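You operate a simulated robot arm through the tools that you are given. There is no shell and no other tool.

You run a simulated robot arm. Do the job below in one go: nothing can be reset, and whatever is moved stays where it is left.

Task
Change the press over to the punch size on the card.
Fine: free the lock, old punch into the stand's empty hole, new punch down in the ram, lock it; no stroke; the third punch stays in its hole. Where these are worked on the way, their far stop is far enough and under half their travel is too little: punch lock.
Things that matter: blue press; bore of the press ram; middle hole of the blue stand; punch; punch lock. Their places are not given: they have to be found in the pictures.

Only the result counts: the job must be done as asked and must still hold three seconds after the hand-in. Knocking over, shifting, dropping, spilling or breaking anything else fails it.

Robot
A 5-joint arm with a two-finger parallel gripper, fixed in place. Base frame: the origin is at the foot of the arm, x ahead of it, y to its left, z up; the work surface is at about z = 0. Units: cm, degrees, N and s.
With the tool pointing down near the work surface it reaches from about 26 to 60 cm from the base axis. Its first joint turns from -66.0 to 66.0 degrees. The tool tilts only in the upright plane through the base axis and itself; it spins freely about its own axis. Payload 1.57 kg.
The TCP is the grasp point between the finger pads, 3 cm short of the fingertips. In the tool frame z runs along the fingers and y along their closing line. The gripper opens to 8 cm. The fingers are 1.7 cm wide and 1.2 cm thick; the gripper's body (4 by 8.2 cm) begins 8 cm behind the TCP.
Orientation is that of the tool frame in the base frame, as a unit quaternion [w, x, y, z]. With the fingers straight down and closing along the base's y, the tool's x points along the base's -x, its y along +y and its z along -z.

Tools
- The arm moves only by the tool send_rows. Its argument "steps" is text: rows parted by semicolons, each of 7 numbers parted by spaces: the shift along the base's x, y, z in units of 30 mm (1.0 is 30 mm), then the turn, a rotation vector about the base's x, y, z in units of 6 degrees (1.0 is 6 degrees), then the gripper command, from -1 (fully open) to 1 (shut), values between in proportion. In form: x y z rx ry rz jaw; .... A call has 1 to 20 rows; each row shifts and turns the commanded pose from where the row before left it. A call with a number of a shift or a turn outside -1 to 1 is refused whole. Rows are played at 5 a second. More than 5 cm and 8.6 degrees between two rows, or a gripper value outside its range, and nothing of the call is played. A pose out of reach is approached as far as the arm can. The call stops where the force on the tool passes 40 N (or 10 N more than at its start, if that is more) or the arm is blocked; 0.2 s more then pass. Each finger travels about 15.3 cm/s and halts on what it meets, pressing with about 34 N; the grip force reading is that of the motor and also rises with nothing between the fingers. The clock runs only during rows and for 0.2 s after the last one: add rows that do not move to give the fingers time. The reply holds the time, the measured pose of the TCP, the force on the tool along the base axes, the opening and the grip force, in the units named above and with some noise, with the torque about the TCP (base axes, N m) and any sound that the robot's microphone picked up.
- Cameras (640 x 400 px; columns grow to the right, rows downward): "scene" is fixed at [5.21, 41.02, 51.79]; the picture's right is [-0.59, -0.81, 0.00], its down [-0.45, 0.32, -0.83] and it looks along [0.68, -0.49, -0.55] (base axes); focal length 224 px, centre (320, 200). "wrist" rides on the gripper at [7.2, -0.7, -12.2] in the tool frame; the picture's right is [0.09, 1.00, 0.00], its down [-0.84, 0.08, -0.54] and it looks along [-0.54, 0.05, 0.84] (tool axes); focal length 238 px, centre (320, 200).
- camera(camera): a new picture of that camera. No time passes.
- point_at(camera, pixels): for up to 12 pixels [column, row] of the newest picture of that camera ("zoom" is the newest enlarged one), the place [x, y, z] in the base frame of the surface seen there, good to about 0.2 cm, but the place of the scene camera against the robot may be out by one fixed shift of up to 1.2 cm in any direction. No time passes.
- close_up(camera, box): a new picture of the part [left, top, right, bottom] of that camera's present view, enlarged. No time passes.
- job_done(): hands the job in; it is judged then, once.

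Leave the gripper open and the arm clear of the work at the hand-in unless told otherwise.

The tools are called after "Request:" as a command line: name --argument value ..., lists and objects as JSON in quotes. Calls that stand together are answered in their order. send_rows: Moves the arm, as the interface text tells. Its arguments: {"type":"object","properties":{"steps":{"type":"string"}},"required":["steps"]} The other tools are called the same way: camera (camera) takes a picture; point_at (camera, pixels) gives the place of the surface under pixels of a picture; close_up (camera, box) takes an enlarged picture of a part of a camera's view; job_done () hands the job in.

At the start:

```text
t: 0.0
tool_pos: [24.83, 20.32, 40.97]
tool_rot: [0.0, 0.0, 1.0, 0.0]
force: [0.0, -0.1, -0.1]
wrist_torque: [-0.04, -0.04, -0.01]
grip_width: 8.0
grip_force: 0.0
```

scene: 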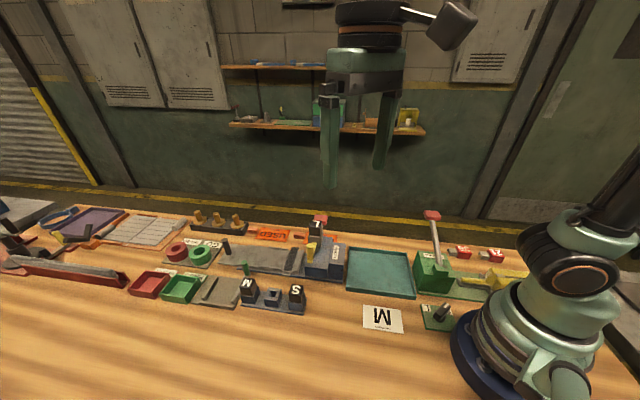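
wrist: 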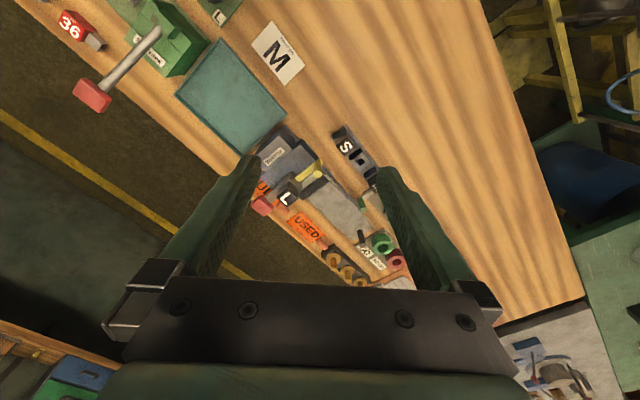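

The card reads "M". The blue stand holds M and S around an empty middle hole, and the press has L in it. I'll enlarge the press and stand in both views.

Request:
close_up --camera "scene" --box '[220, 200, 360, 320]'

Request:
close_up --camera "wrist" --box '[240, 110, 400, 250]'

Request:
close_up --camera "scene" --box '[345, 200, 535, 340]'

```text
3.33 times, centred on (290, 260) of scene
```

zoom: 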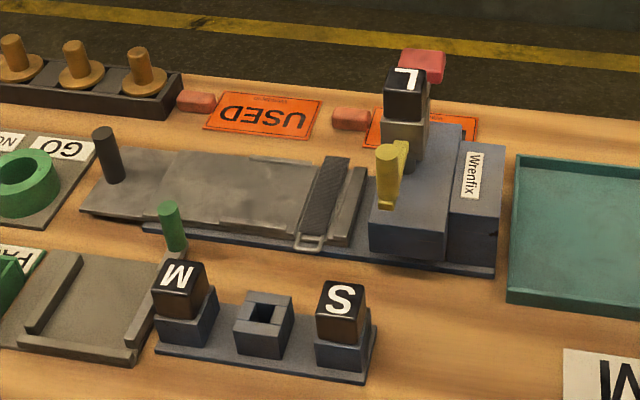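

```text
2.86 times, centred on (320, 180) of wrist
```

zoom: 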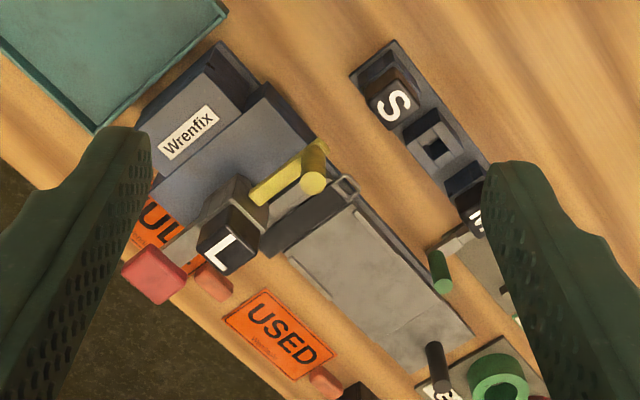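

```text
2.86 times, centred on (440, 270) of scene
```

zoom: 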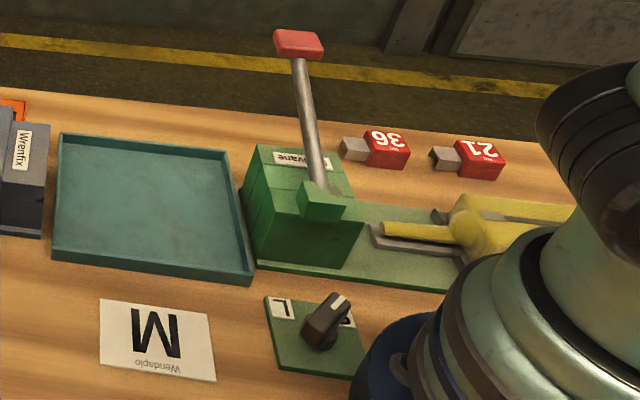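

The press holds L at about zoom (405,90), with a yellow lever beside it that is probably the lock. I'll read the places of the key parts in the scene view.

Request:
close_up --camera "scene" --box '[220, 200, 360, 320]'

Request:
point_at --camera "zoom" --pixels '[[405, 78], [405, 100], [422, 62], [400, 135], [386, 155], [386, 190], [402, 155], [178, 275], [263, 312], [340, 297], [440, 200], [480, 170]]'

Request:
point_at --camera "wrist" --pixels '[[316, 199], [349, 173], [345, 147], [318, 163]]'

```text
3.33 times, centred on (290, 260) of scene
```

zoom: 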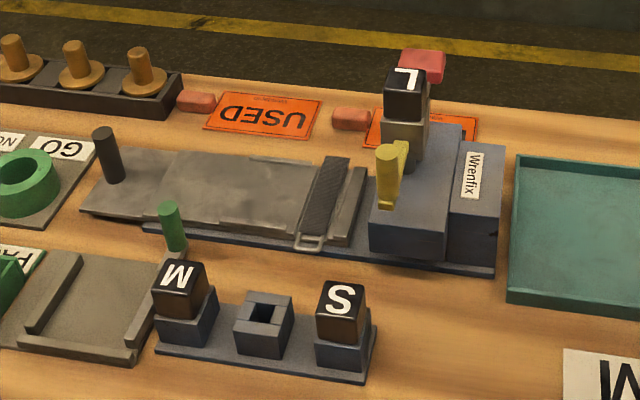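

```text
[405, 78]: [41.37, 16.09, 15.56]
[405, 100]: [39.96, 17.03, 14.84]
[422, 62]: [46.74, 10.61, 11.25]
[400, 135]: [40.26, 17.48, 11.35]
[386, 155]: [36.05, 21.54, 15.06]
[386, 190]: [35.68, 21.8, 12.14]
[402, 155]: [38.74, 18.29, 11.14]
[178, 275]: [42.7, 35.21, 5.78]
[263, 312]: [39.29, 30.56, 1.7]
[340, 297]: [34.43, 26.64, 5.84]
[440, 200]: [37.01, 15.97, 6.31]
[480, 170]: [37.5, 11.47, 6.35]
```

```text
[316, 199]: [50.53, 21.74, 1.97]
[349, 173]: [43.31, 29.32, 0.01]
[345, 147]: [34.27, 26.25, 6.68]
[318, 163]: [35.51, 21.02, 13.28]
```

The L punch is at about (41,16.5), its top near z 15.5, and the yellow lever is near (36,21.5). The scene camera may be offset, so I'll lower the wrist camera for a closer and more accurate look: 8 cm outward and 13.5 cm down, with the fingers staying above everything.

Request:
send_rows --steps "0.5 -0.1 -0.9 0 0 0 -1;0.5 -0.1 -0.9 0 0 0 -1;0.5 -0.1 -0.9 0 0 0 -1;0.5 -0.1 -0.9 0 0 0 -1;0.5 -0.1 -0.9 0 0 0 -1;0 0 0 0 0 0 -1;0 0 0 0 0 0 -1"

Request:
camera --camera "wrist"

Request:
camera --camera "scene"

```text
t: 1.6
tool_pos: [32.33, 18.8, 27.3]
tool_rot: [0.0, 0.0, 1.0, 0.001]
force: [-0.7, 0.1, -0.4]
wrist_torque: [0.02, 0.02, 0.03]
grip_width: 8.01
grip_force: 0.0
```

```text
taken
```

wrist: 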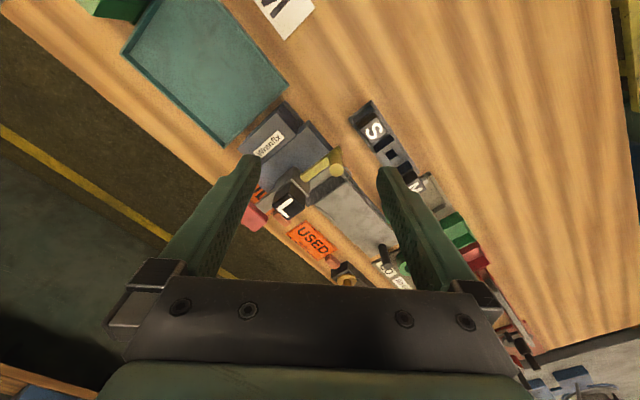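

```text
taken
```

scene: 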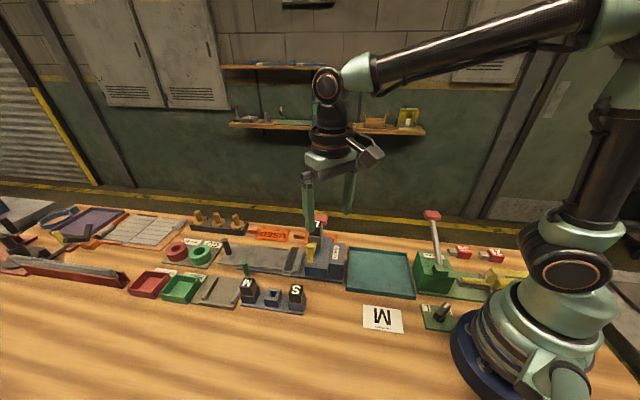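

I'll enlarge the press and the stand in the wrist view.

Request:
close_up --camera "wrist" --box '[230, 90, 390, 240]'

Request:
close_up --camera "wrist" --box '[340, 90, 440, 200]'

Request:
close_up --camera "wrist" --box '[245, 130, 355, 235]'

Request:
close_up --camera "scene" --box '[290, 205, 350, 285]'

```text
2.67 times, centred on (310, 165) of wrist
```

zoom: 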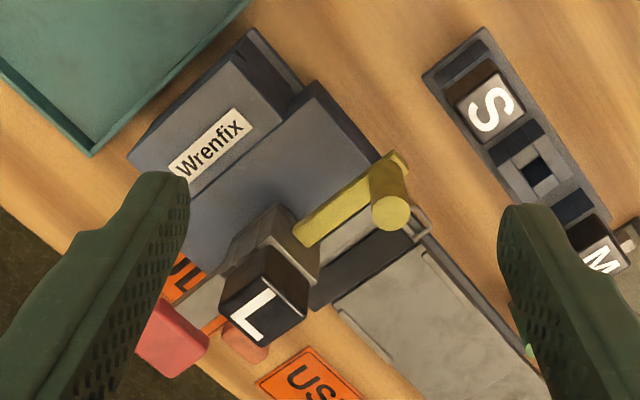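

```text
3.64 times, centred on (390, 145) of wrist
```

zoom: 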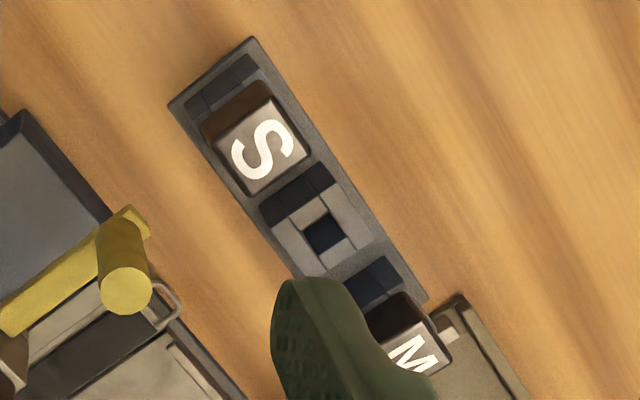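

```text
3.81 times, centred on (300, 182) of wrist
```

zoom: 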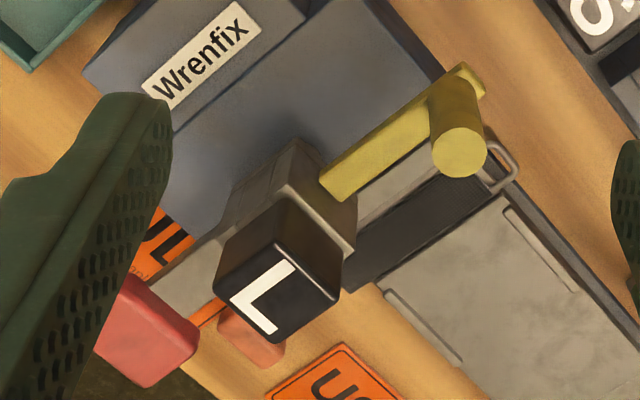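

```text
5.00 times, centred on (320, 245) of scene
```

zoom: 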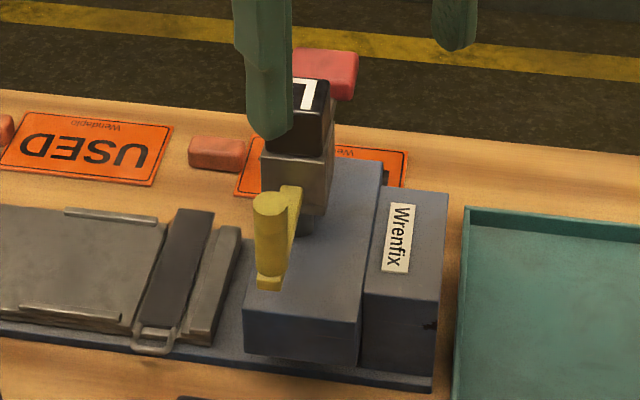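

The yellow arm runs from the ram to an upright knob near (335,165). The red knob near (255,215) looks like the stroke handle, which I must not touch. I'll measure L and the lever accurately in the wrist view.

Request:
close_up --camera "wrist" --box '[245, 130, 355, 235]'

Request:
point_at --camera "zoom" --pixels '[[222, 287], [272, 335], [330, 298], [287, 250], [460, 153], [455, 120], [340, 180], [400, 130], [465, 75], [140, 330], [200, 250], [340, 215]]'

Request:
point_at --camera "zoom" --pixels '[[276, 292], [300, 160], [270, 195], [425, 65], [240, 130], [350, 100], [180, 255], [320, 160], [345, 250], [150, 60], [355, 285], [480, 100]]'

```text
3.81 times, centred on (300, 182) of wrist
```

zoom: 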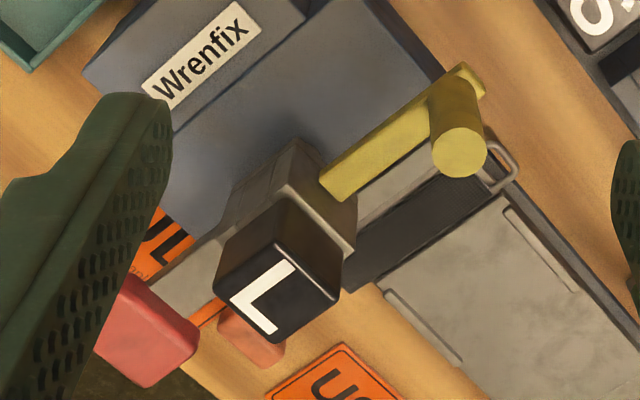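

```text
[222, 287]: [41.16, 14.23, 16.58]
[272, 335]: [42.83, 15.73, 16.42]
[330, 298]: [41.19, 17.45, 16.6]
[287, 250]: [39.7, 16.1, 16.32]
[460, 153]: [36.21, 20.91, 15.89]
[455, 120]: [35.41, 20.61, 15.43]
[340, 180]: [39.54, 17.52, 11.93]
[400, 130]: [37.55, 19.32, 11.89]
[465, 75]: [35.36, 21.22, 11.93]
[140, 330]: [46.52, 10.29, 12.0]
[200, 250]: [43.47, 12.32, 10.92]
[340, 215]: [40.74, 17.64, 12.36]
```

```text
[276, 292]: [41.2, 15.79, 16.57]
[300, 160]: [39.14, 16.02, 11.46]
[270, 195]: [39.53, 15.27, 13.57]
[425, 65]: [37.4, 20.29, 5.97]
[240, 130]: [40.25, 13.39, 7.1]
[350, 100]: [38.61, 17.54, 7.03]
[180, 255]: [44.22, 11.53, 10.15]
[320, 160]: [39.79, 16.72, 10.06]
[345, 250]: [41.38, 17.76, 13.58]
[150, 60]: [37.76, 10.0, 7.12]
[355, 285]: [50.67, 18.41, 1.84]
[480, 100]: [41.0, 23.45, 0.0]
```

L's head is about 2.3 cm square, turned about 43°, centred near (41.2, 15.85), with its top at z 16.5. The lever arm's top is at z 11.9, and its knob is at (36.2, 20.9) reaching z 15.9. To see how it pivots I'll view it from the +x+y side, spinning the tool and moving above the press with the fingertips above z 18.

Request:
send_rows --steps "0.187 0.053 -0.09 0 0 -1 -1;0.187 0.053 -0.09 0 0 -1 -1;0.187 0.053 -0.09 0 0 -1 -1;0.187 0.053 -0.09 0 0 -1 -1;0.187 0.053 -0.09 0 0 -1 -1;0.187 0.053 -0.09 0 0 -1 -1;0.187 0.053 -0.09 0 0 -1 -1;0.187 0.053 -0.09 0 0 -1 -1;0.187 0.053 -0.09 0 0 -1 -1;0.187 0.053 -0.09 0 0 -1 -1;0.187 0.053 -0.09 0 0 -1 -1;0.187 0.053 -0.09 0 0 -1 -1;0.187 0.053 -0.09 0 0 -1 -1;0.187 0.053 -0.09 0 0 -1 -1;0.187 0.053 -0.09 0 0 -1 -1;0.187 0.053 -0.09 0 0 -1 -1;0.187 0.053 -0.09 0 0 -1 -1;0.187 0.053 -0.09 0 0 -1 -1;0.187 0.053 -0.09 0 0 -1 -1;0.187 0.053 -0.09 0 0 -1 -1"

Request:
camera --camera "wrist"

```text
t: 5.8
tool_pos: [43.52, 22.16, 21.91]
tool_rot: [0.0, 0.866, 0.499, 0.0]
force: [0.6, 0.7, 0.9]
wrist_torque: [0.01, -0.01, -0.02]
grip_width: 8.03
grip_force: 0.1
```

```text
taken
```

wrist: 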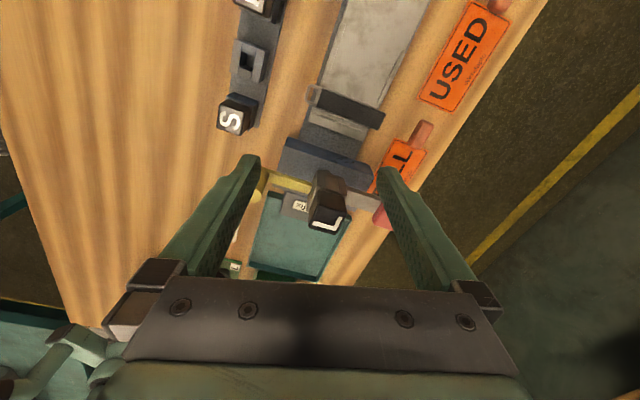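

I'll enlarge the press from this side.

Request:
close_up --camera "wrist" --box '[245, 80, 405, 240]'

Request:
close_up --camera "wrist" --box '[250, 150, 350, 240]'

```text
2.50 times, centred on (325, 160) of wrist
```

zoom: 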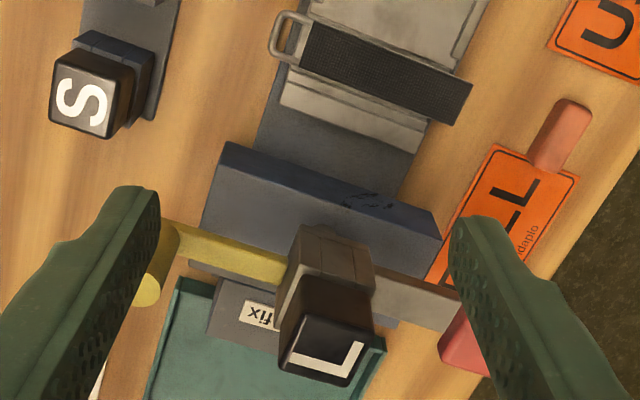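

```text
4.44 times, centred on (300, 195) of wrist
```

zoom: 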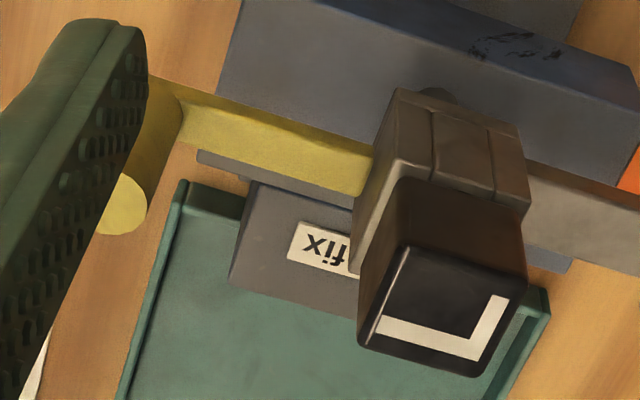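

I'll measure the bar, knob and ram faces from this view.

Request:
point_at --camera "zoom" --pixels '[[185, 110], [365, 160], [180, 140], [358, 190], [270, 150], [122, 205], [165, 100], [395, 115], [440, 120], [430, 90], [580, 190], [480, 60]]'

Request:
point_at --camera "zoom" --pixels '[[408, 252], [525, 278], [475, 372], [365, 340], [442, 310], [400, 185], [525, 200], [520, 130], [400, 92], [375, 220], [460, 230], [550, 160]]'

```text
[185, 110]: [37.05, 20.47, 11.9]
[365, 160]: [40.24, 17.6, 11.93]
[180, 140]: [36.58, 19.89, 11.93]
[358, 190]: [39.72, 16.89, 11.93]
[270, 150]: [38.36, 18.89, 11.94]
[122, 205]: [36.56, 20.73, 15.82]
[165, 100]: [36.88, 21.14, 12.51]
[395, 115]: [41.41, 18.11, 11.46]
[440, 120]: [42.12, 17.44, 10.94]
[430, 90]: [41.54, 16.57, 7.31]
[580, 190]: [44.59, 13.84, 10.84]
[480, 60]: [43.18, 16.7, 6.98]
```

```text
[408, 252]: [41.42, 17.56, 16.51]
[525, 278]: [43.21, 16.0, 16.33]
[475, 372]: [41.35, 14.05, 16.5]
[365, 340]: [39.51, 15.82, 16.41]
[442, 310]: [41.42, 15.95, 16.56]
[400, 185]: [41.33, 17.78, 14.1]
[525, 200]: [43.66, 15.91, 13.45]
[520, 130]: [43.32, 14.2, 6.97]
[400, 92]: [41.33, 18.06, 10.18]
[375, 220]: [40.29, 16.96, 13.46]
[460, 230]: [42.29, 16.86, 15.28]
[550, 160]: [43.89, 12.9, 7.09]
```

The bar runs straight out of the ram's face at about 136°, its top at z 11.9. The knob is centred near (36.4, 20.8), about 1.7 cm thick, from z 12 to 15.9. I'll spin the tool so the fingers close across the bar (along about 46°) and stop above the knob.

Request:
send_rows --steps "-0.182 -0.035 0 0 0 0.974 -1;-0.182 -0.035 0 0 0 0.974 -1;-0.182 -0.035 0 0 0 0.974 -1;-0.182 -0.035 0 0 0 0.974 -1;-0.182 -0.035 0 0 0 0.974 -1;-0.182 -0.035 0 0 0 0.974 -1;-0.182 -0.035 0 0 0 0.974 -1;-0.182 -0.035 0 0 0 0.974 -1;-0.182 -0.035 0 0 0 0.974 -1;-0.182 -0.035 0 0 0 0.974 -1;-0.182 -0.035 0 0 0 0.974 -1;-0.182 -0.035 0 0 0 0.974 -1;-0.182 -0.035 0 0 0 0.974 -1;0 0 0 0 0 0 -1;0 0 0 0 0 0 -1"

Request:
camera --camera "wrist"

Request:
camera --camera "scene"

Request:
close_up --camera "wrist" --box '[240, 100, 400, 260]'

```text
t: 9.0
tool_pos: [36.4, 20.58, 22.01]
tool_rot: [0.0, 0.374, 0.927, 0.0]
force: [-1.1, 0.2, 0.0]
wrist_torque: [0.0, -0.01, -0.01]
grip_width: 8.01
grip_force: 0.1
```

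```text
taken
```

wrist: 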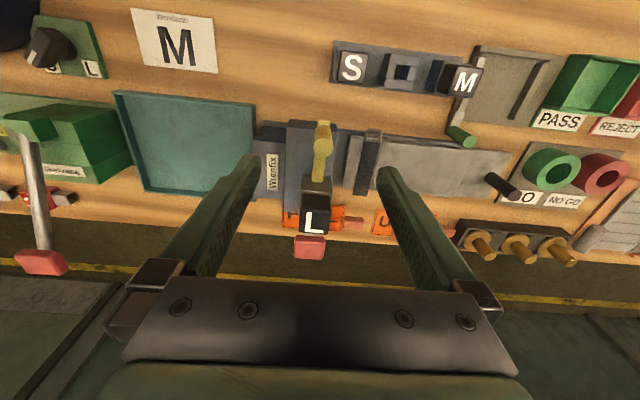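

```text
taken
```

scene: 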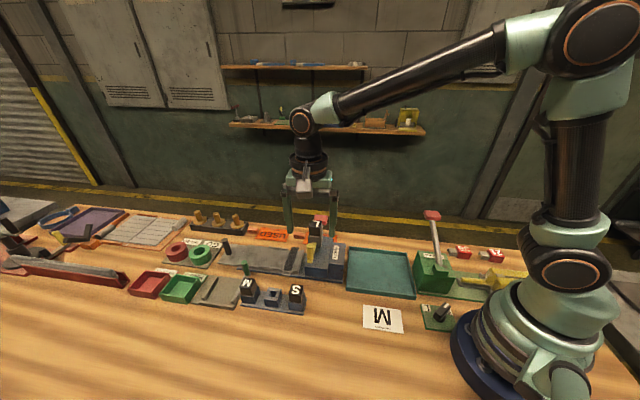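

```text
2.50 times, centred on (320, 180) of wrist
```

zoom: 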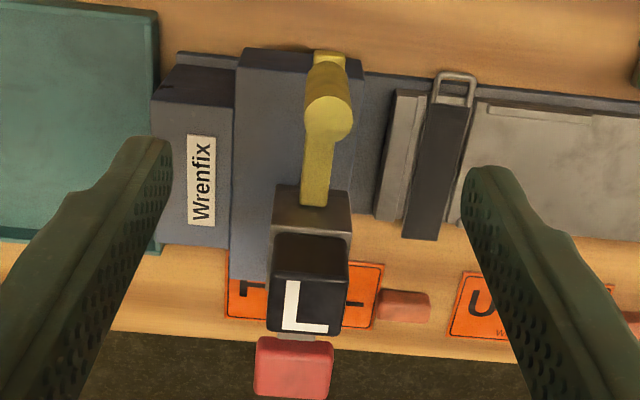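

The view now lines up with the press and the stand. I'll measure the knob, bar, ram, L head and stand here.

Request:
point_at --camera "zoom" --pixels '[[307, 118], [352, 118], [330, 135], [330, 100], [302, 203], [330, 203], [268, 327], [340, 332], [348, 258], [276, 258], [275, 195], [350, 195]]'

Request:
point_at --camera "wrist" --pixels '[[341, 54], [363, 56], [341, 82], [363, 82], [453, 66], [480, 67], [453, 94], [480, 96], [403, 72], [388, 66], [418, 66], [403, 84]]'

Request:
close_up --camera "wrist" --box '[325, 30, 495, 110]'

```text
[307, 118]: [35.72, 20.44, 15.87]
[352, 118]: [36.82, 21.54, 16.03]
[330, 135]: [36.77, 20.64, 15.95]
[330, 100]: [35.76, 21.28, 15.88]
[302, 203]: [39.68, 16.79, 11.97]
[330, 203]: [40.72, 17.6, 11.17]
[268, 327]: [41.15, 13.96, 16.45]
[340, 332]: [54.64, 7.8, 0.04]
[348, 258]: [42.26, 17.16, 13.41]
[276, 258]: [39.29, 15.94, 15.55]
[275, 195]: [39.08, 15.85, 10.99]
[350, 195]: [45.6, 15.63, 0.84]
```

```text
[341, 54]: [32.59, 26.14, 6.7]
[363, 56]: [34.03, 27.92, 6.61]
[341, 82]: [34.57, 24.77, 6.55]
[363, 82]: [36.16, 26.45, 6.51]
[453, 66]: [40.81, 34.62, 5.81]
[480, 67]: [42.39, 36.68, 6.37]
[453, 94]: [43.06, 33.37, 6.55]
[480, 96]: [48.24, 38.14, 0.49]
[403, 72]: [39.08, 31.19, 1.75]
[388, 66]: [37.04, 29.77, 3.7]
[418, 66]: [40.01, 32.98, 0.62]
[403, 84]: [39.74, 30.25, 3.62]
```

```text
3.76 times, centred on (410, 70) of wrist
```

zoom: 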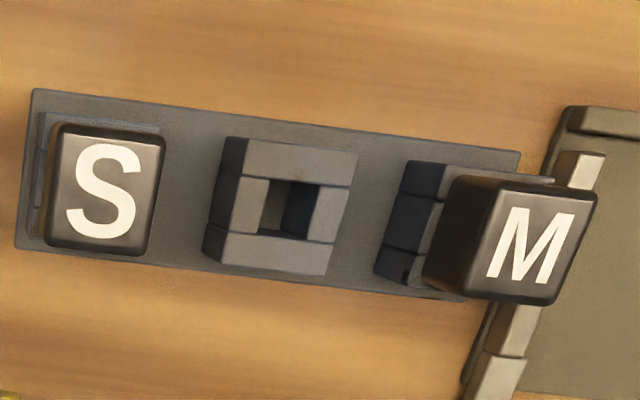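

The knob's centre is (36.27, 20.99), diameter about 1.55 cm, top z 15.9. I'll narrow the jaws to about 2.8 cm and lower over the knob to TCP z 15.5, with the tips at 12.5, above the bar.

Request:
send_rows --steps "-0.043 0.125 0 0 0 0 0.3;0 0 -0.5 0 0 0 0.3;0 0 -0.5 0 0 0 0.3;0 0 -0.5 0 0 0 0.3;0 0 -0.35 0 0 0 0.3;0 0 -0.3 0 0 0 0.3;0 0 0 0 0 0 0.3"

Request:
camera --camera "wrist"

Request:
close_up --camera "wrist" --box '[240, 80, 400, 260]'

```text
t: 10.6
tool_pos: [36.17, 20.89, 15.64]
tool_rot: [0.0, 0.375, 0.927, 0.0]
force: [-0.4, 0.0, -0.4]
wrist_torque: [0.0, 0.04, 0.0]
grip_width: 2.79
grip_force: 0.1
```

```text
taken
```

wrist: 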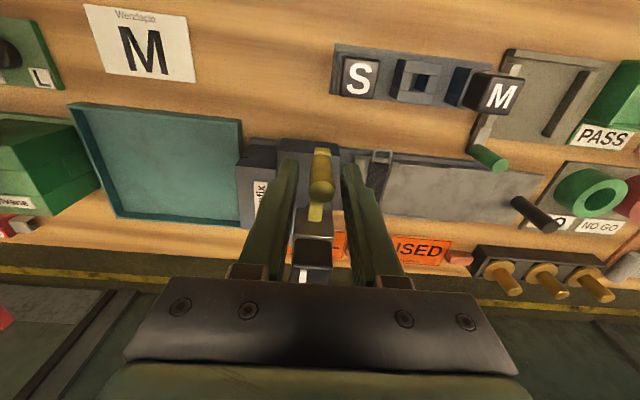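

```text
2.22 times, centred on (320, 170) of wrist
```

zoom: 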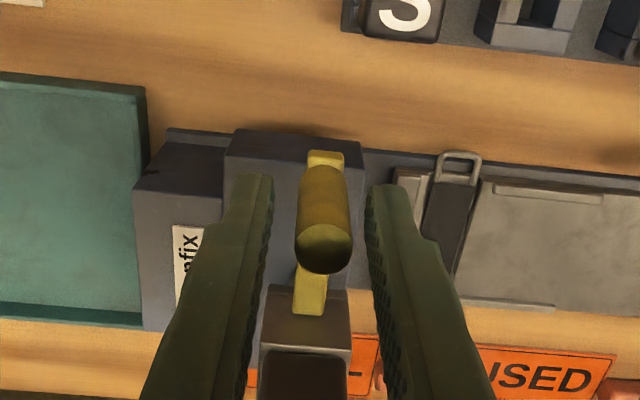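

The knob sits between the fingers. Now I'll push gently toward +46°, image right, in 0.25 cm steps and watch the force.

Request:
send_rows --steps "0.058 0.06 0 0 0 0 0.3;0.058 0.06 0 0 0 0 0.3;0.058 0.06 0 0 0 0 0.3;0.058 0.06 0 0 0 0 0.3;0 0 0 0 0 0 0.3"

Request:
close_up --camera "wrist" --box '[240, 80, 400, 260]'

```text
t: 11.8
tool_pos: [37.01, 21.78, 15.45]
tool_rot: [0.001, 0.375, 0.927, -0.001]
force: [-0.5, -0.6, -0.3]
wrist_torque: [-0.02, 0.02, -0.02]
grip_width: 2.91
grip_force: 1.0
```

```text
2.22 times, centred on (320, 170) of wrist
```

zoom: 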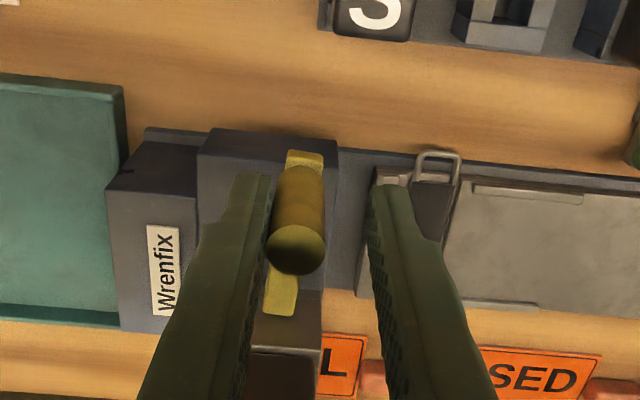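

There's only light contact so far (0.8 N). I'll check whether the knob has shifted.

Request:
point_at --camera "zoom" --pixels '[[270, 250], [322, 250], [296, 270], [296, 232], [290, 155], [320, 158], [265, 312], [295, 312]]'

```text
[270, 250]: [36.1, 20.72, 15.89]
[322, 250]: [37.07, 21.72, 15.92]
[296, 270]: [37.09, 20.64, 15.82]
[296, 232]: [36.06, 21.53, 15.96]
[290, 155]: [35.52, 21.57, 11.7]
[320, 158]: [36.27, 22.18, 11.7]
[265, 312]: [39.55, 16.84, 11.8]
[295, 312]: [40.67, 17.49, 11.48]
```

The knob moved about 0.4 cm under light force with the arm's root fixed, so it swings about the ram and is free in this direction. I'll push another centimetre and measure again to find the pivot.

Request:
send_rows --steps "0.07 0.06 0 0 0 0 0.3;0.07 0.06 0 0 0 0 0.3;0.08 0.06 0 0 0 0 0.3;0.08 0.06 0 0 0 0 0.3;0.08 0.06 0 0 0 0 0.3;0 0 0 0 0 0 0.3"

Request:
close_up --camera "wrist" --box '[240, 80, 400, 260]'

```text
t: 13.2
tool_pos: [37.94, 22.69, 15.51]
tool_rot: [0.0, 0.376, 0.927, 0.0]
force: [-0.1, -0.6, 0.8]
wrist_torque: [-0.01, 0.01, 0.0]
grip_width: 2.81
grip_force: 0.0
```

```text
2.22 times, centred on (320, 170) of wrist
```

zoom: 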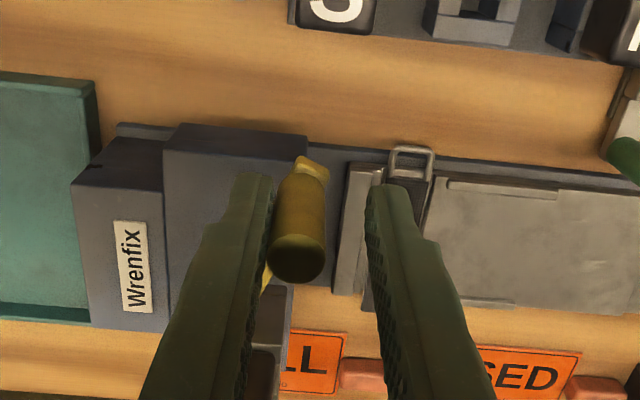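

Request:
point_at --camera "zoom" --pixels '[[269, 262], [324, 262], [296, 278], [296, 242], [300, 160], [327, 172]]'

```text
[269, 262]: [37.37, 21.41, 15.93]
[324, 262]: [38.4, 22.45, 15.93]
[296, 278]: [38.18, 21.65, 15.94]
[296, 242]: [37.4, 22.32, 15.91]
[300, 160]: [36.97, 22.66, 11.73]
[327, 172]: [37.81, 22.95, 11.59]
```

The knob is now at (37.84, 21.95), which fits a pivot near (39.9, 17.4) with a radius of about 5 cm. I'll follow that arc, turning the tool with it, for about 36° more.

Request:
send_rows --steps "0.237 0 0 0 0 -1 0.3;0.237 0 0 0 0 -1 0.3;0.186 -0.002 0 0 0 -1 0.3;0.186 -0.002 0 0 0 -1 0.3;0.181 -0.038 0 0 0 -1 0.3;0.181 -0.038 0 0 0 -1 0.3;0 0 0 0 0 0 0.3"

Request:
camera --camera "wrist"

Request:
close_up --camera "wrist" --box '[240, 80, 400, 260]'

```text
t: 14.8
tool_pos: [41.6, 22.49, 15.5]
tool_rot: [0.0, 0.644, 0.765, -0.003]
force: [-10.3, 1.2, 1.6]
wrist_torque: [-0.13, 0.14, -0.04]
grip_width: 3.64
grip_force: 4.9
```

```text
taken
```

wrist: 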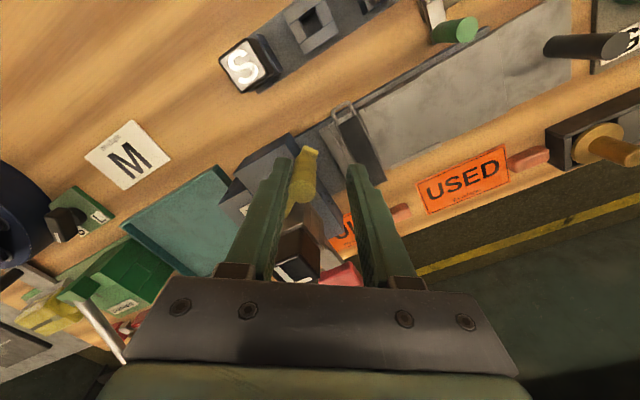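

```text
2.22 times, centred on (320, 170) of wrist
```

zoom: 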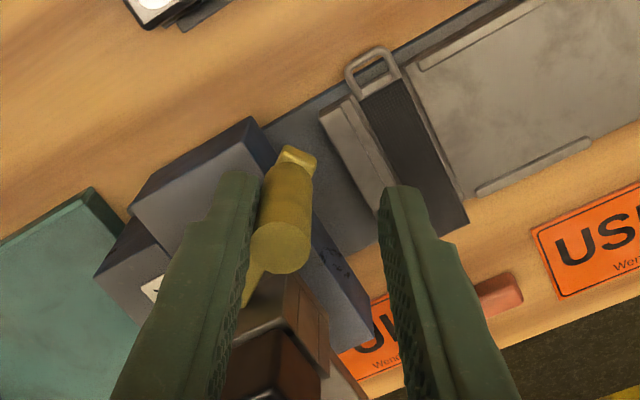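

The force has risen to 10 N and the finger has been pushed back, so the lever may be at its stop. I'll measure where the knob is.

Request:
point_at --camera "zoom" --pixels '[[254, 248], [308, 248], [281, 268], [281, 228], [300, 155], [250, 295]]'

Request:
camera --camera "scene"

Request:
close_up --camera "scene" --box '[270, 190, 370, 290]'

```text
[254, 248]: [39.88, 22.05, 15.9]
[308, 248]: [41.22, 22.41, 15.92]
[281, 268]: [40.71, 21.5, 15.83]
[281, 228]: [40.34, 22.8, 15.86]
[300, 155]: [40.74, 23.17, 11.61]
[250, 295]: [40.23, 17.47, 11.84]
```

```text
taken
```

scene: 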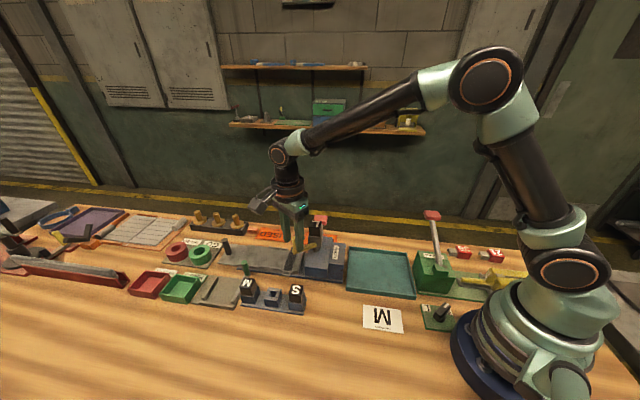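

```text
4.00 times, centred on (320, 240) of scene
```

zoom: 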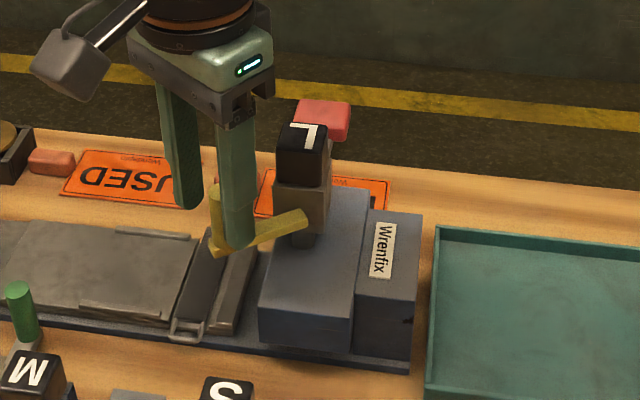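

The knob is at (40.55, 22.2), about 52° round. I'll push a little further to tell a stop from friction.

Request:
send_rows --steps "0.13 -0.03 0 0 0 -0.5 0.3;0.1 -0.03 0 0 0 -0.5 0.3;0 0 0 0 0 0 0.3"

Request:
close_up --camera "wrist" --box '[240, 80, 400, 260]'

```text
t: 15.6
tool_pos: [42.16, 22.29, 15.46]
tool_rot: [-0.001, 0.683, 0.731, -0.002]
force: [-21.7, 5.5, -3.3]
wrist_torque: [-0.02, 0.19, -0.15]
grip_width: 4.68
grip_force: 10.5
```

```text
2.22 times, centred on (320, 170) of wrist
```

zoom: 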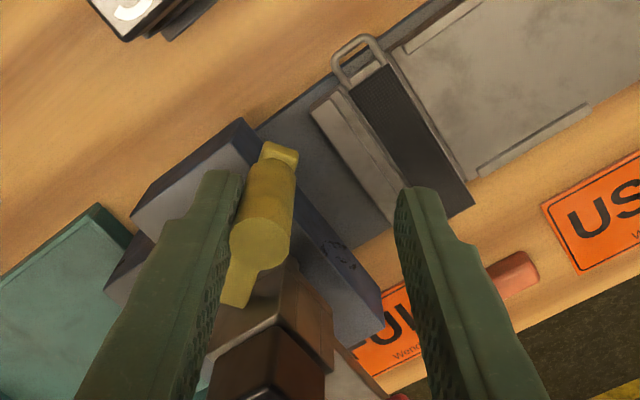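

Request:
point_at --camera "zoom" --pixels '[[231, 245], [290, 245], [261, 264], [261, 224], [280, 150], [235, 300]]'

```text
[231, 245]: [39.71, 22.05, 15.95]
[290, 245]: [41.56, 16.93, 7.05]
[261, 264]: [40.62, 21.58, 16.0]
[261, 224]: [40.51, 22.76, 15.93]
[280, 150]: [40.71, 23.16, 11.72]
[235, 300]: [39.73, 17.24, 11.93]
```

The knob stayed at (40.5, 22.17) under 22 N, so the lever is at its far stop and the lock should be free. I'll open the jaws, which moves both fingers off the knob, then lift straight up.

Request:
send_rows --steps "0 0 0 0 0 0 -0.4;0 0 0 0 0 0 -0.4;0 0 0.6 0 0 0 -0.4;0 0 0.8 0 0 0 -0.4;0 0 0.8 0 0 0 -0.4;0 0 0 0 0 0 -0.4"

Request:
close_up --camera "wrist" --box '[220, 80, 400, 260]'

```text
t: 17.0
tool_pos: [42.3, 22.11, 21.9]
tool_rot: [0.0, 0.683, 0.731, -0.001]
force: [-0.7, -0.1, 0.3]
wrist_torque: [0.01, -0.02, -0.02]
grip_width: 5.59
grip_force: 0.0
```

```text
2.22 times, centred on (310, 170) of wrist
```

zoom: 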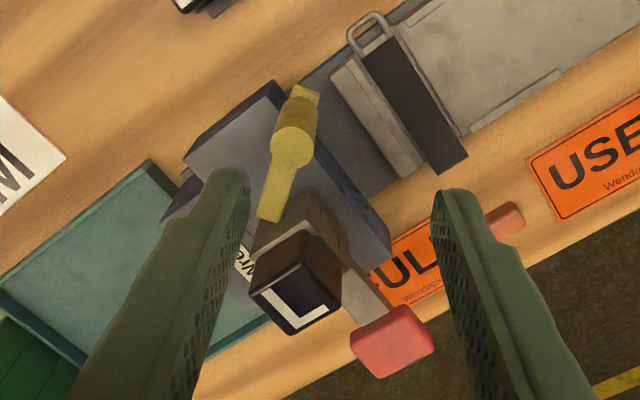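

The lever stays at its stop. Next I'll turn back to the 46° closing line and go above L with the fingertips at z 19.

Request:
send_rows --steps "-0.048 -0.295 0 0 0 1 0;-0.048 -0.295 0 0 0 1 0;-0.048 -0.295 0 0 0 1 0;-0.048 -0.295 0 0 0 1 0;-0.048 -0.295 0 0 0 1 0;-0.048 -0.295 0 0 0 1 0;-0.048 -0.295 0 0 0 1 0;0 0 0 0 0 0 0;0 0 0 0 0 0 0"

Request:
close_up --camera "wrist" --box '[240, 100, 400, 260]'

Request:
point_at --camera "wrist" --pixels '[[320, 180]]'

```text
t: 19.0
tool_pos: [41.54, 15.94, 22.05]
tool_rot: [0.001, 0.375, 0.927, -0.001]
force: [-0.8, 0.3, 0.0]
wrist_torque: [-0.04, 0.03, 0.0]
grip_width: 4.01
grip_force: 0.1
```

```text
2.50 times, centred on (320, 180) of wrist
```

zoom: 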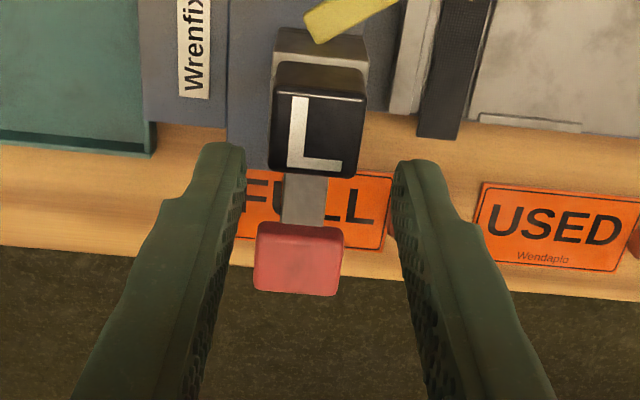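

```text
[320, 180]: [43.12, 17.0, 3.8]
```

L is nearly centred between the jaws, and its edges match the tool's axes to within about 1° once I allow for the camera's roll. I'll measure the head's corners.

Request:
point_at --camera "zoom" --pixels '[[280, 93], [363, 101], [356, 173], [274, 163], [316, 130], [272, 140], [361, 140], [280, 40], [366, 52], [340, 60], [300, 75], [300, 262]]'

```text
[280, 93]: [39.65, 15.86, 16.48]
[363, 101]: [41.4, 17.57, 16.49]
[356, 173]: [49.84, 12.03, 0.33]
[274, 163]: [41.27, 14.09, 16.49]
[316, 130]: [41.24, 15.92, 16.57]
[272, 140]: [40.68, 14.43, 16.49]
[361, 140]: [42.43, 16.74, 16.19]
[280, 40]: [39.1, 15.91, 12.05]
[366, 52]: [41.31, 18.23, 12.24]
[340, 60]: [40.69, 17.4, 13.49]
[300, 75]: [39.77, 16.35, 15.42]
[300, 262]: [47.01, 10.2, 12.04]
```

L's head is centred at (41.33, 15.83), top 16.5, with the ram top at 13.5. I'll lower with a 4 cm opening to TCP z 16.9, tips at 13.9.

Request:
send_rows --steps "-0.07 -0.037 0 0 0 -0.17 0;0 0 -0.4 0 0 0 0;0 0 -0.4 0 0 0 0;0 0 -0.4 0 0 0 0;0 0 -0.3 0 0 0 0;0 0 -0.2 0 0 0 0;0 0 0 0 0 0 0"

Request:
close_up --camera "wrist" --box '[240, 100, 400, 260]'

Request:
close_up --camera "scene" --box '[270, 190, 370, 290]'

```text
t: 20.6
tool_pos: [41.1, 15.94, 16.87]
tool_rot: [-0.001, 0.384, 0.924, 0.0]
force: [0.5, 0.0, 0.3]
wrist_torque: [0.02, 0.02, 0.0]
grip_width: 4.01
grip_force: 0.1
```

```text
2.50 times, centred on (320, 180) of wrist
```

zoom: 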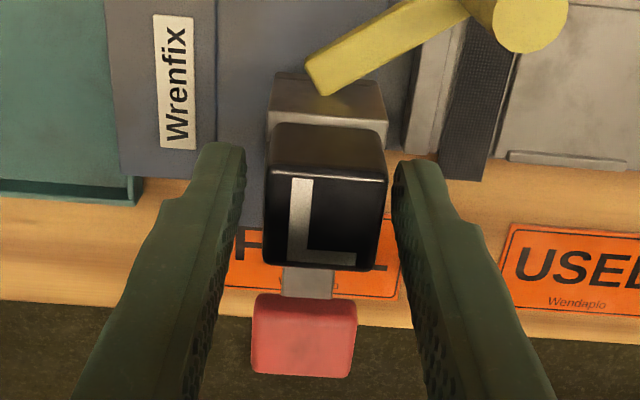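

```text
4.00 times, centred on (320, 240) of scene
```

zoom: 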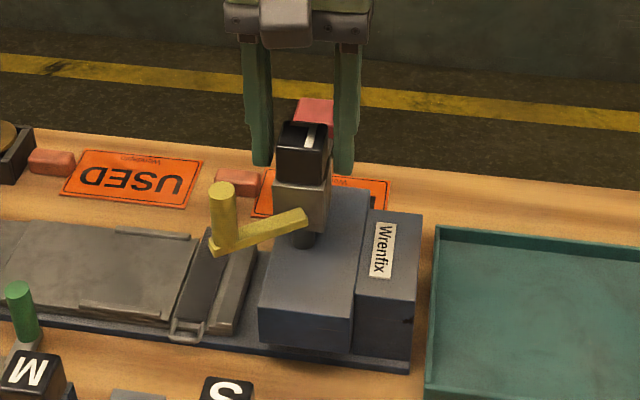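

The fingers straddle L's head with the tips just above the ram. I'll close on it.

Request:
send_rows --steps "0 0 0 0 0 0 0.3;0 0 0 0 0 0 0.45;0 0 0 0 0 0 1;0 0 0 0 0 0 1;0 0 0 0 0 0 1"

Request:
close_up --camera "wrist" --box '[240, 100, 400, 260]'

```text
t: 21.8
tool_pos: [41.28, 16.07, 17.07]
tool_rot: [0.0, 0.383, 0.924, 0.001]
force: [-0.2, -0.2, 0.6]
wrist_torque: [0.02, 0.0, 0.03]
grip_width: 2.89
grip_force: 33.7
```

```text
2.50 times, centred on (320, 180) of wrist
```

zoom: 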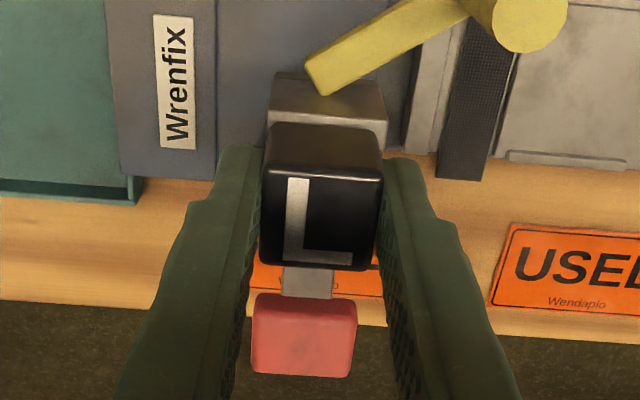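

It's gripped at 2.9 cm with almost no side load. I'll lift slowly, checking that the punch comes free and the ram doesn't rise.

Request:
send_rows --steps "0 0 0.07 0 0 0 1;0 0 0.07 0 0 0 1;0 0 0.07 0 0 0 1;0 0 0.07 0 0 0 1;0 0 0 0 0 0 1"

Request:
close_up --camera "wrist" --box '[240, 100, 400, 260]'

Request:
close_up --camera "scene" --box '[270, 190, 370, 290]'

```text
t: 23.0
tool_pos: [41.16, 15.96, 17.92]
tool_rot: [0.0, 0.383, 0.924, 0.0]
force: [0.2, 0.5, 0.4]
wrist_torque: [-0.02, -0.04, -0.04]
grip_width: 2.91
grip_force: 33.4
```

```text
2.50 times, centred on (320, 180) of wrist
```

zoom: 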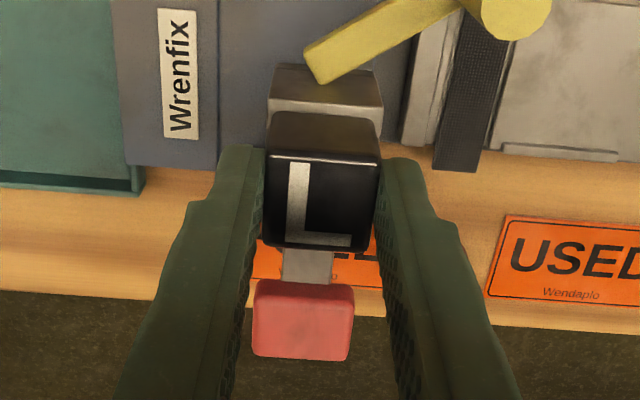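

```text
4.00 times, centred on (320, 240) of scene
```

zoom: 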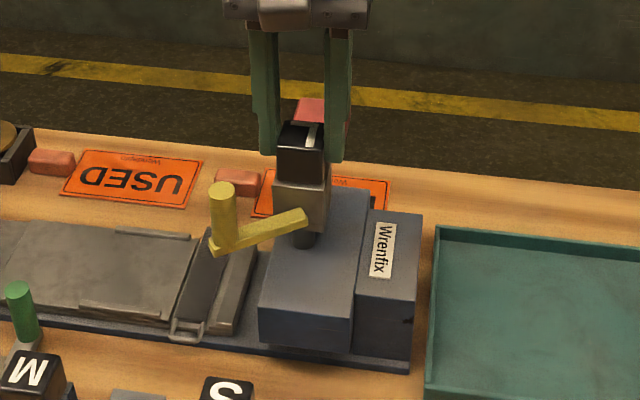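

L seems to have stayed put while the gripper rose. I'll check L's present height.

Request:
close_up --camera "wrist" --box '[260, 110, 380, 230]'

Request:
point_at --camera "zoom" --pixels '[[300, 200], [340, 200], [300, 150], [400, 185], [225, 180], [330, 120], [300, 80], [300, 90]]'

```text
3.33 times, centred on (320, 170) of wrist
```

zoom: 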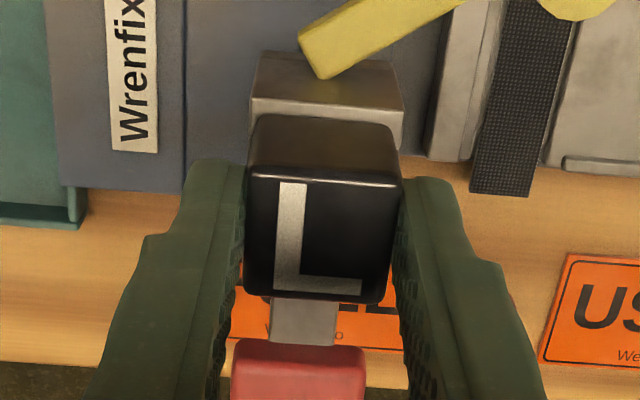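

```text
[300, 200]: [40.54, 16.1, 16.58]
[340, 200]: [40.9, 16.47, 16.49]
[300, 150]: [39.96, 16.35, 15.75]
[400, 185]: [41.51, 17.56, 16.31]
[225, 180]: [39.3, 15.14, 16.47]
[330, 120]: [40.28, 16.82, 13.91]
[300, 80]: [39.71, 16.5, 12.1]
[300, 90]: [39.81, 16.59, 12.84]
```

L's top is still at z 16.5, so the fingers slid up it. I'll lift one small step and read the force right away, to learn whether the punch is held by the lock or simply not gripped.

Request:
send_rows --steps "0 0 0.05 0 0 0 1"

Request:
send_rows --steps "0 0 -0.05 0 0 0 1"

Request:
send_rows --steps "0 0 -0.14 0 0 0 1;0 0 -0.14 0 0 0 1"

Request:
close_up --camera "wrist" --box '[260, 110, 380, 230]'

```text
t: 23.4
tool_pos: [41.22, 15.83, 18.07]
tool_rot: [0.0, 0.384, 0.923, 0.0]
force: [0.7, 1.1, -0.4]
wrist_torque: [-0.01, 0.0, -0.01]
grip_width: 2.92
grip_force: 34.1
```

```text
t: 23.8
tool_pos: [41.15, 15.98, 17.99]
tool_rot: [0.0, 0.383, 0.924, 0.0]
force: [-0.4, 0.7, 0.9]
wrist_torque: [0.03, 0.04, -0.01]
grip_width: 2.92
grip_force: 34.2
```

```text
t: 24.4
tool_pos: [41.23, 15.85, 17.21]
tool_rot: [0.0, 0.384, 0.923, 0.001]
force: [1.1, -0.8, 2.8]
wrist_torque: [-0.05, 0.04, 0.0]
grip_width: 2.89
grip_force: 33.7
```

```text
3.33 times, centred on (320, 170) of wrist
```

zoom: 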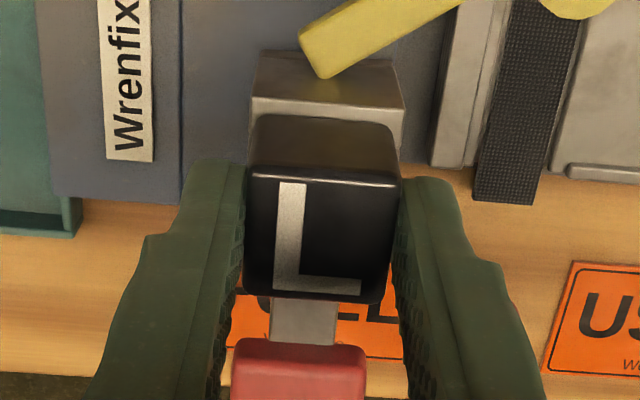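

The ram, lever and L look unchanged relative to the gripper although I came down 0.8 cm, so the ram may be moving with the grip. I'll measure.

Request:
point_at --camera "zoom" --pixels '[[300, 205], [340, 205], [300, 150], [400, 185], [225, 180], [330, 120], [300, 80], [380, 30], [280, 360], [300, 320]]'

Request:
close_up --camera "scene" --box '[270, 190, 370, 290]'

```text
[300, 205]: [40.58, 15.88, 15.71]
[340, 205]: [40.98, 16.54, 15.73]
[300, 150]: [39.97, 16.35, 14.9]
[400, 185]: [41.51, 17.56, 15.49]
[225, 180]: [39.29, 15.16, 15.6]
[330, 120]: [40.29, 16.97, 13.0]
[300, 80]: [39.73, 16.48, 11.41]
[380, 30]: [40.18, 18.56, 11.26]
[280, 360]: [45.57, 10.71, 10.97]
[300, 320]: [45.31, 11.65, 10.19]
```

```text
4.00 times, centred on (320, 240) of scene
```

zoom: 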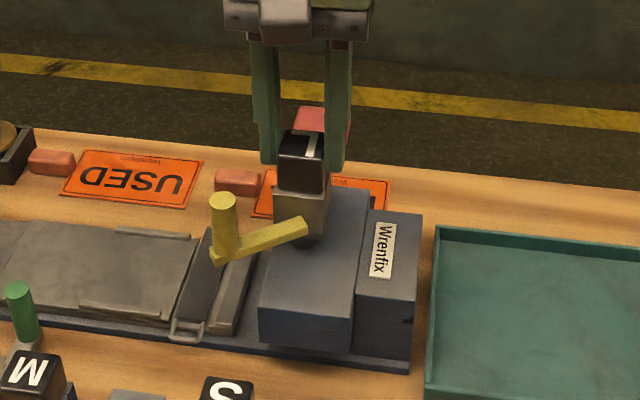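

The ram slid down 0.8 cm with the punch under only about 3 N. I'll bring it straight back to its top and watch the forces row by row there.

Request:
send_rows --steps "0 0 0.13 0 0 0 1;0 0 0.1 0 0 0 1"

Request:
send_rows --steps "0 0 0.04 0 0 0 1"

Request:
close_up --camera "wrist" --box '[260, 110, 380, 230]'

Request:
point_at --camera "zoom" --pixels '[[300, 205], [340, 205], [300, 150], [330, 120], [300, 80], [380, 30]]'

```text
t: 25.0
tool_pos: [41.13, 15.97, 17.77]
tool_rot: [0.001, 0.384, 0.923, 0.001]
force: [-0.3, -1.0, 1.1]
wrist_torque: [0.01, -0.04, -0.05]
grip_width: 2.91
grip_force: 34.3
```

```text
t: 25.4
tool_pos: [41.02, 15.75, 17.91]
tool_rot: [0.0, 0.384, 0.923, -0.001]
force: [-0.1, 0.1, 0.5]
wrist_torque: [-0.05, -0.03, 0.01]
grip_width: 2.9
grip_force: 33.9
```

```text
3.33 times, centred on (320, 170) of wrist
```

zoom: 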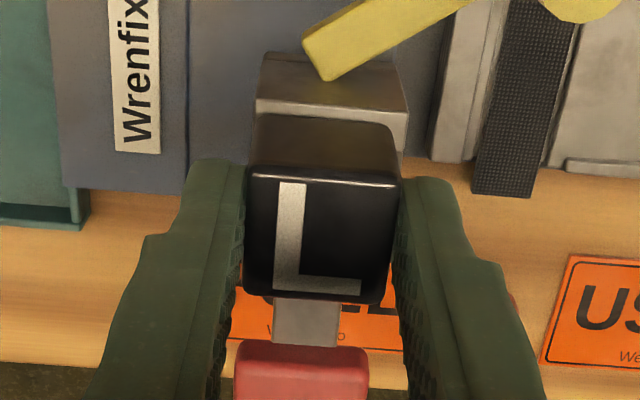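

```text
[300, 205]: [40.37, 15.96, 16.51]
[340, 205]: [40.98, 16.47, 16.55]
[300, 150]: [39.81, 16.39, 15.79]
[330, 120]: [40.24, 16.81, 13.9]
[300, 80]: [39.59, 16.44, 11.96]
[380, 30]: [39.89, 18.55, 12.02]
```

The ram is back at the top, with L's top at 16.5. I'll raise in small steps again to see whether L leaves the ram now.

Request:
send_rows --steps "0 0 0.06 0 0 0 1;0 0 0.06 0 0 0 1"

Request:
close_up --camera "wrist" --box '[260, 110, 380, 230]'

Request:
point_at --camera "zoom" --pixels '[[300, 205], [340, 205], [300, 150], [330, 120], [300, 80], [380, 30]]'

```text
t: 26.0
tool_pos: [41.2, 15.94, 18.32]
tool_rot: [0.001, 0.382, 0.924, -0.001]
force: [-0.5, -0.3, 0.4]
wrist_torque: [0.02, 0.01, 0.01]
grip_width: 2.9
grip_force: 34.1
```

```text
3.33 times, centred on (320, 170) of wrist
```

zoom: 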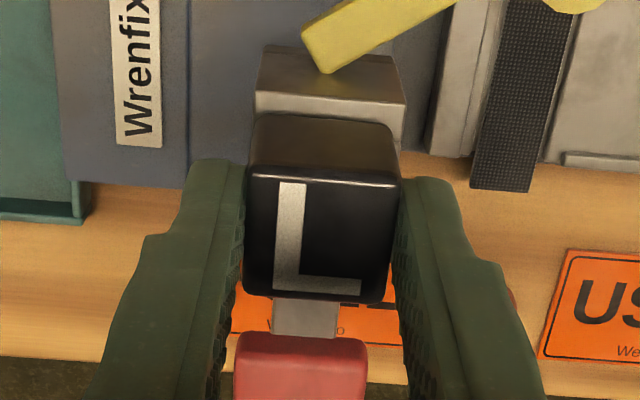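

```text
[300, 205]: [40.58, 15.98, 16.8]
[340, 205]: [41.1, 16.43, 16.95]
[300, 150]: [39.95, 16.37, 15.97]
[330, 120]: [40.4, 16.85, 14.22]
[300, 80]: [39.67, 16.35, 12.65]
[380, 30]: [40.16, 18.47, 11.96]
```

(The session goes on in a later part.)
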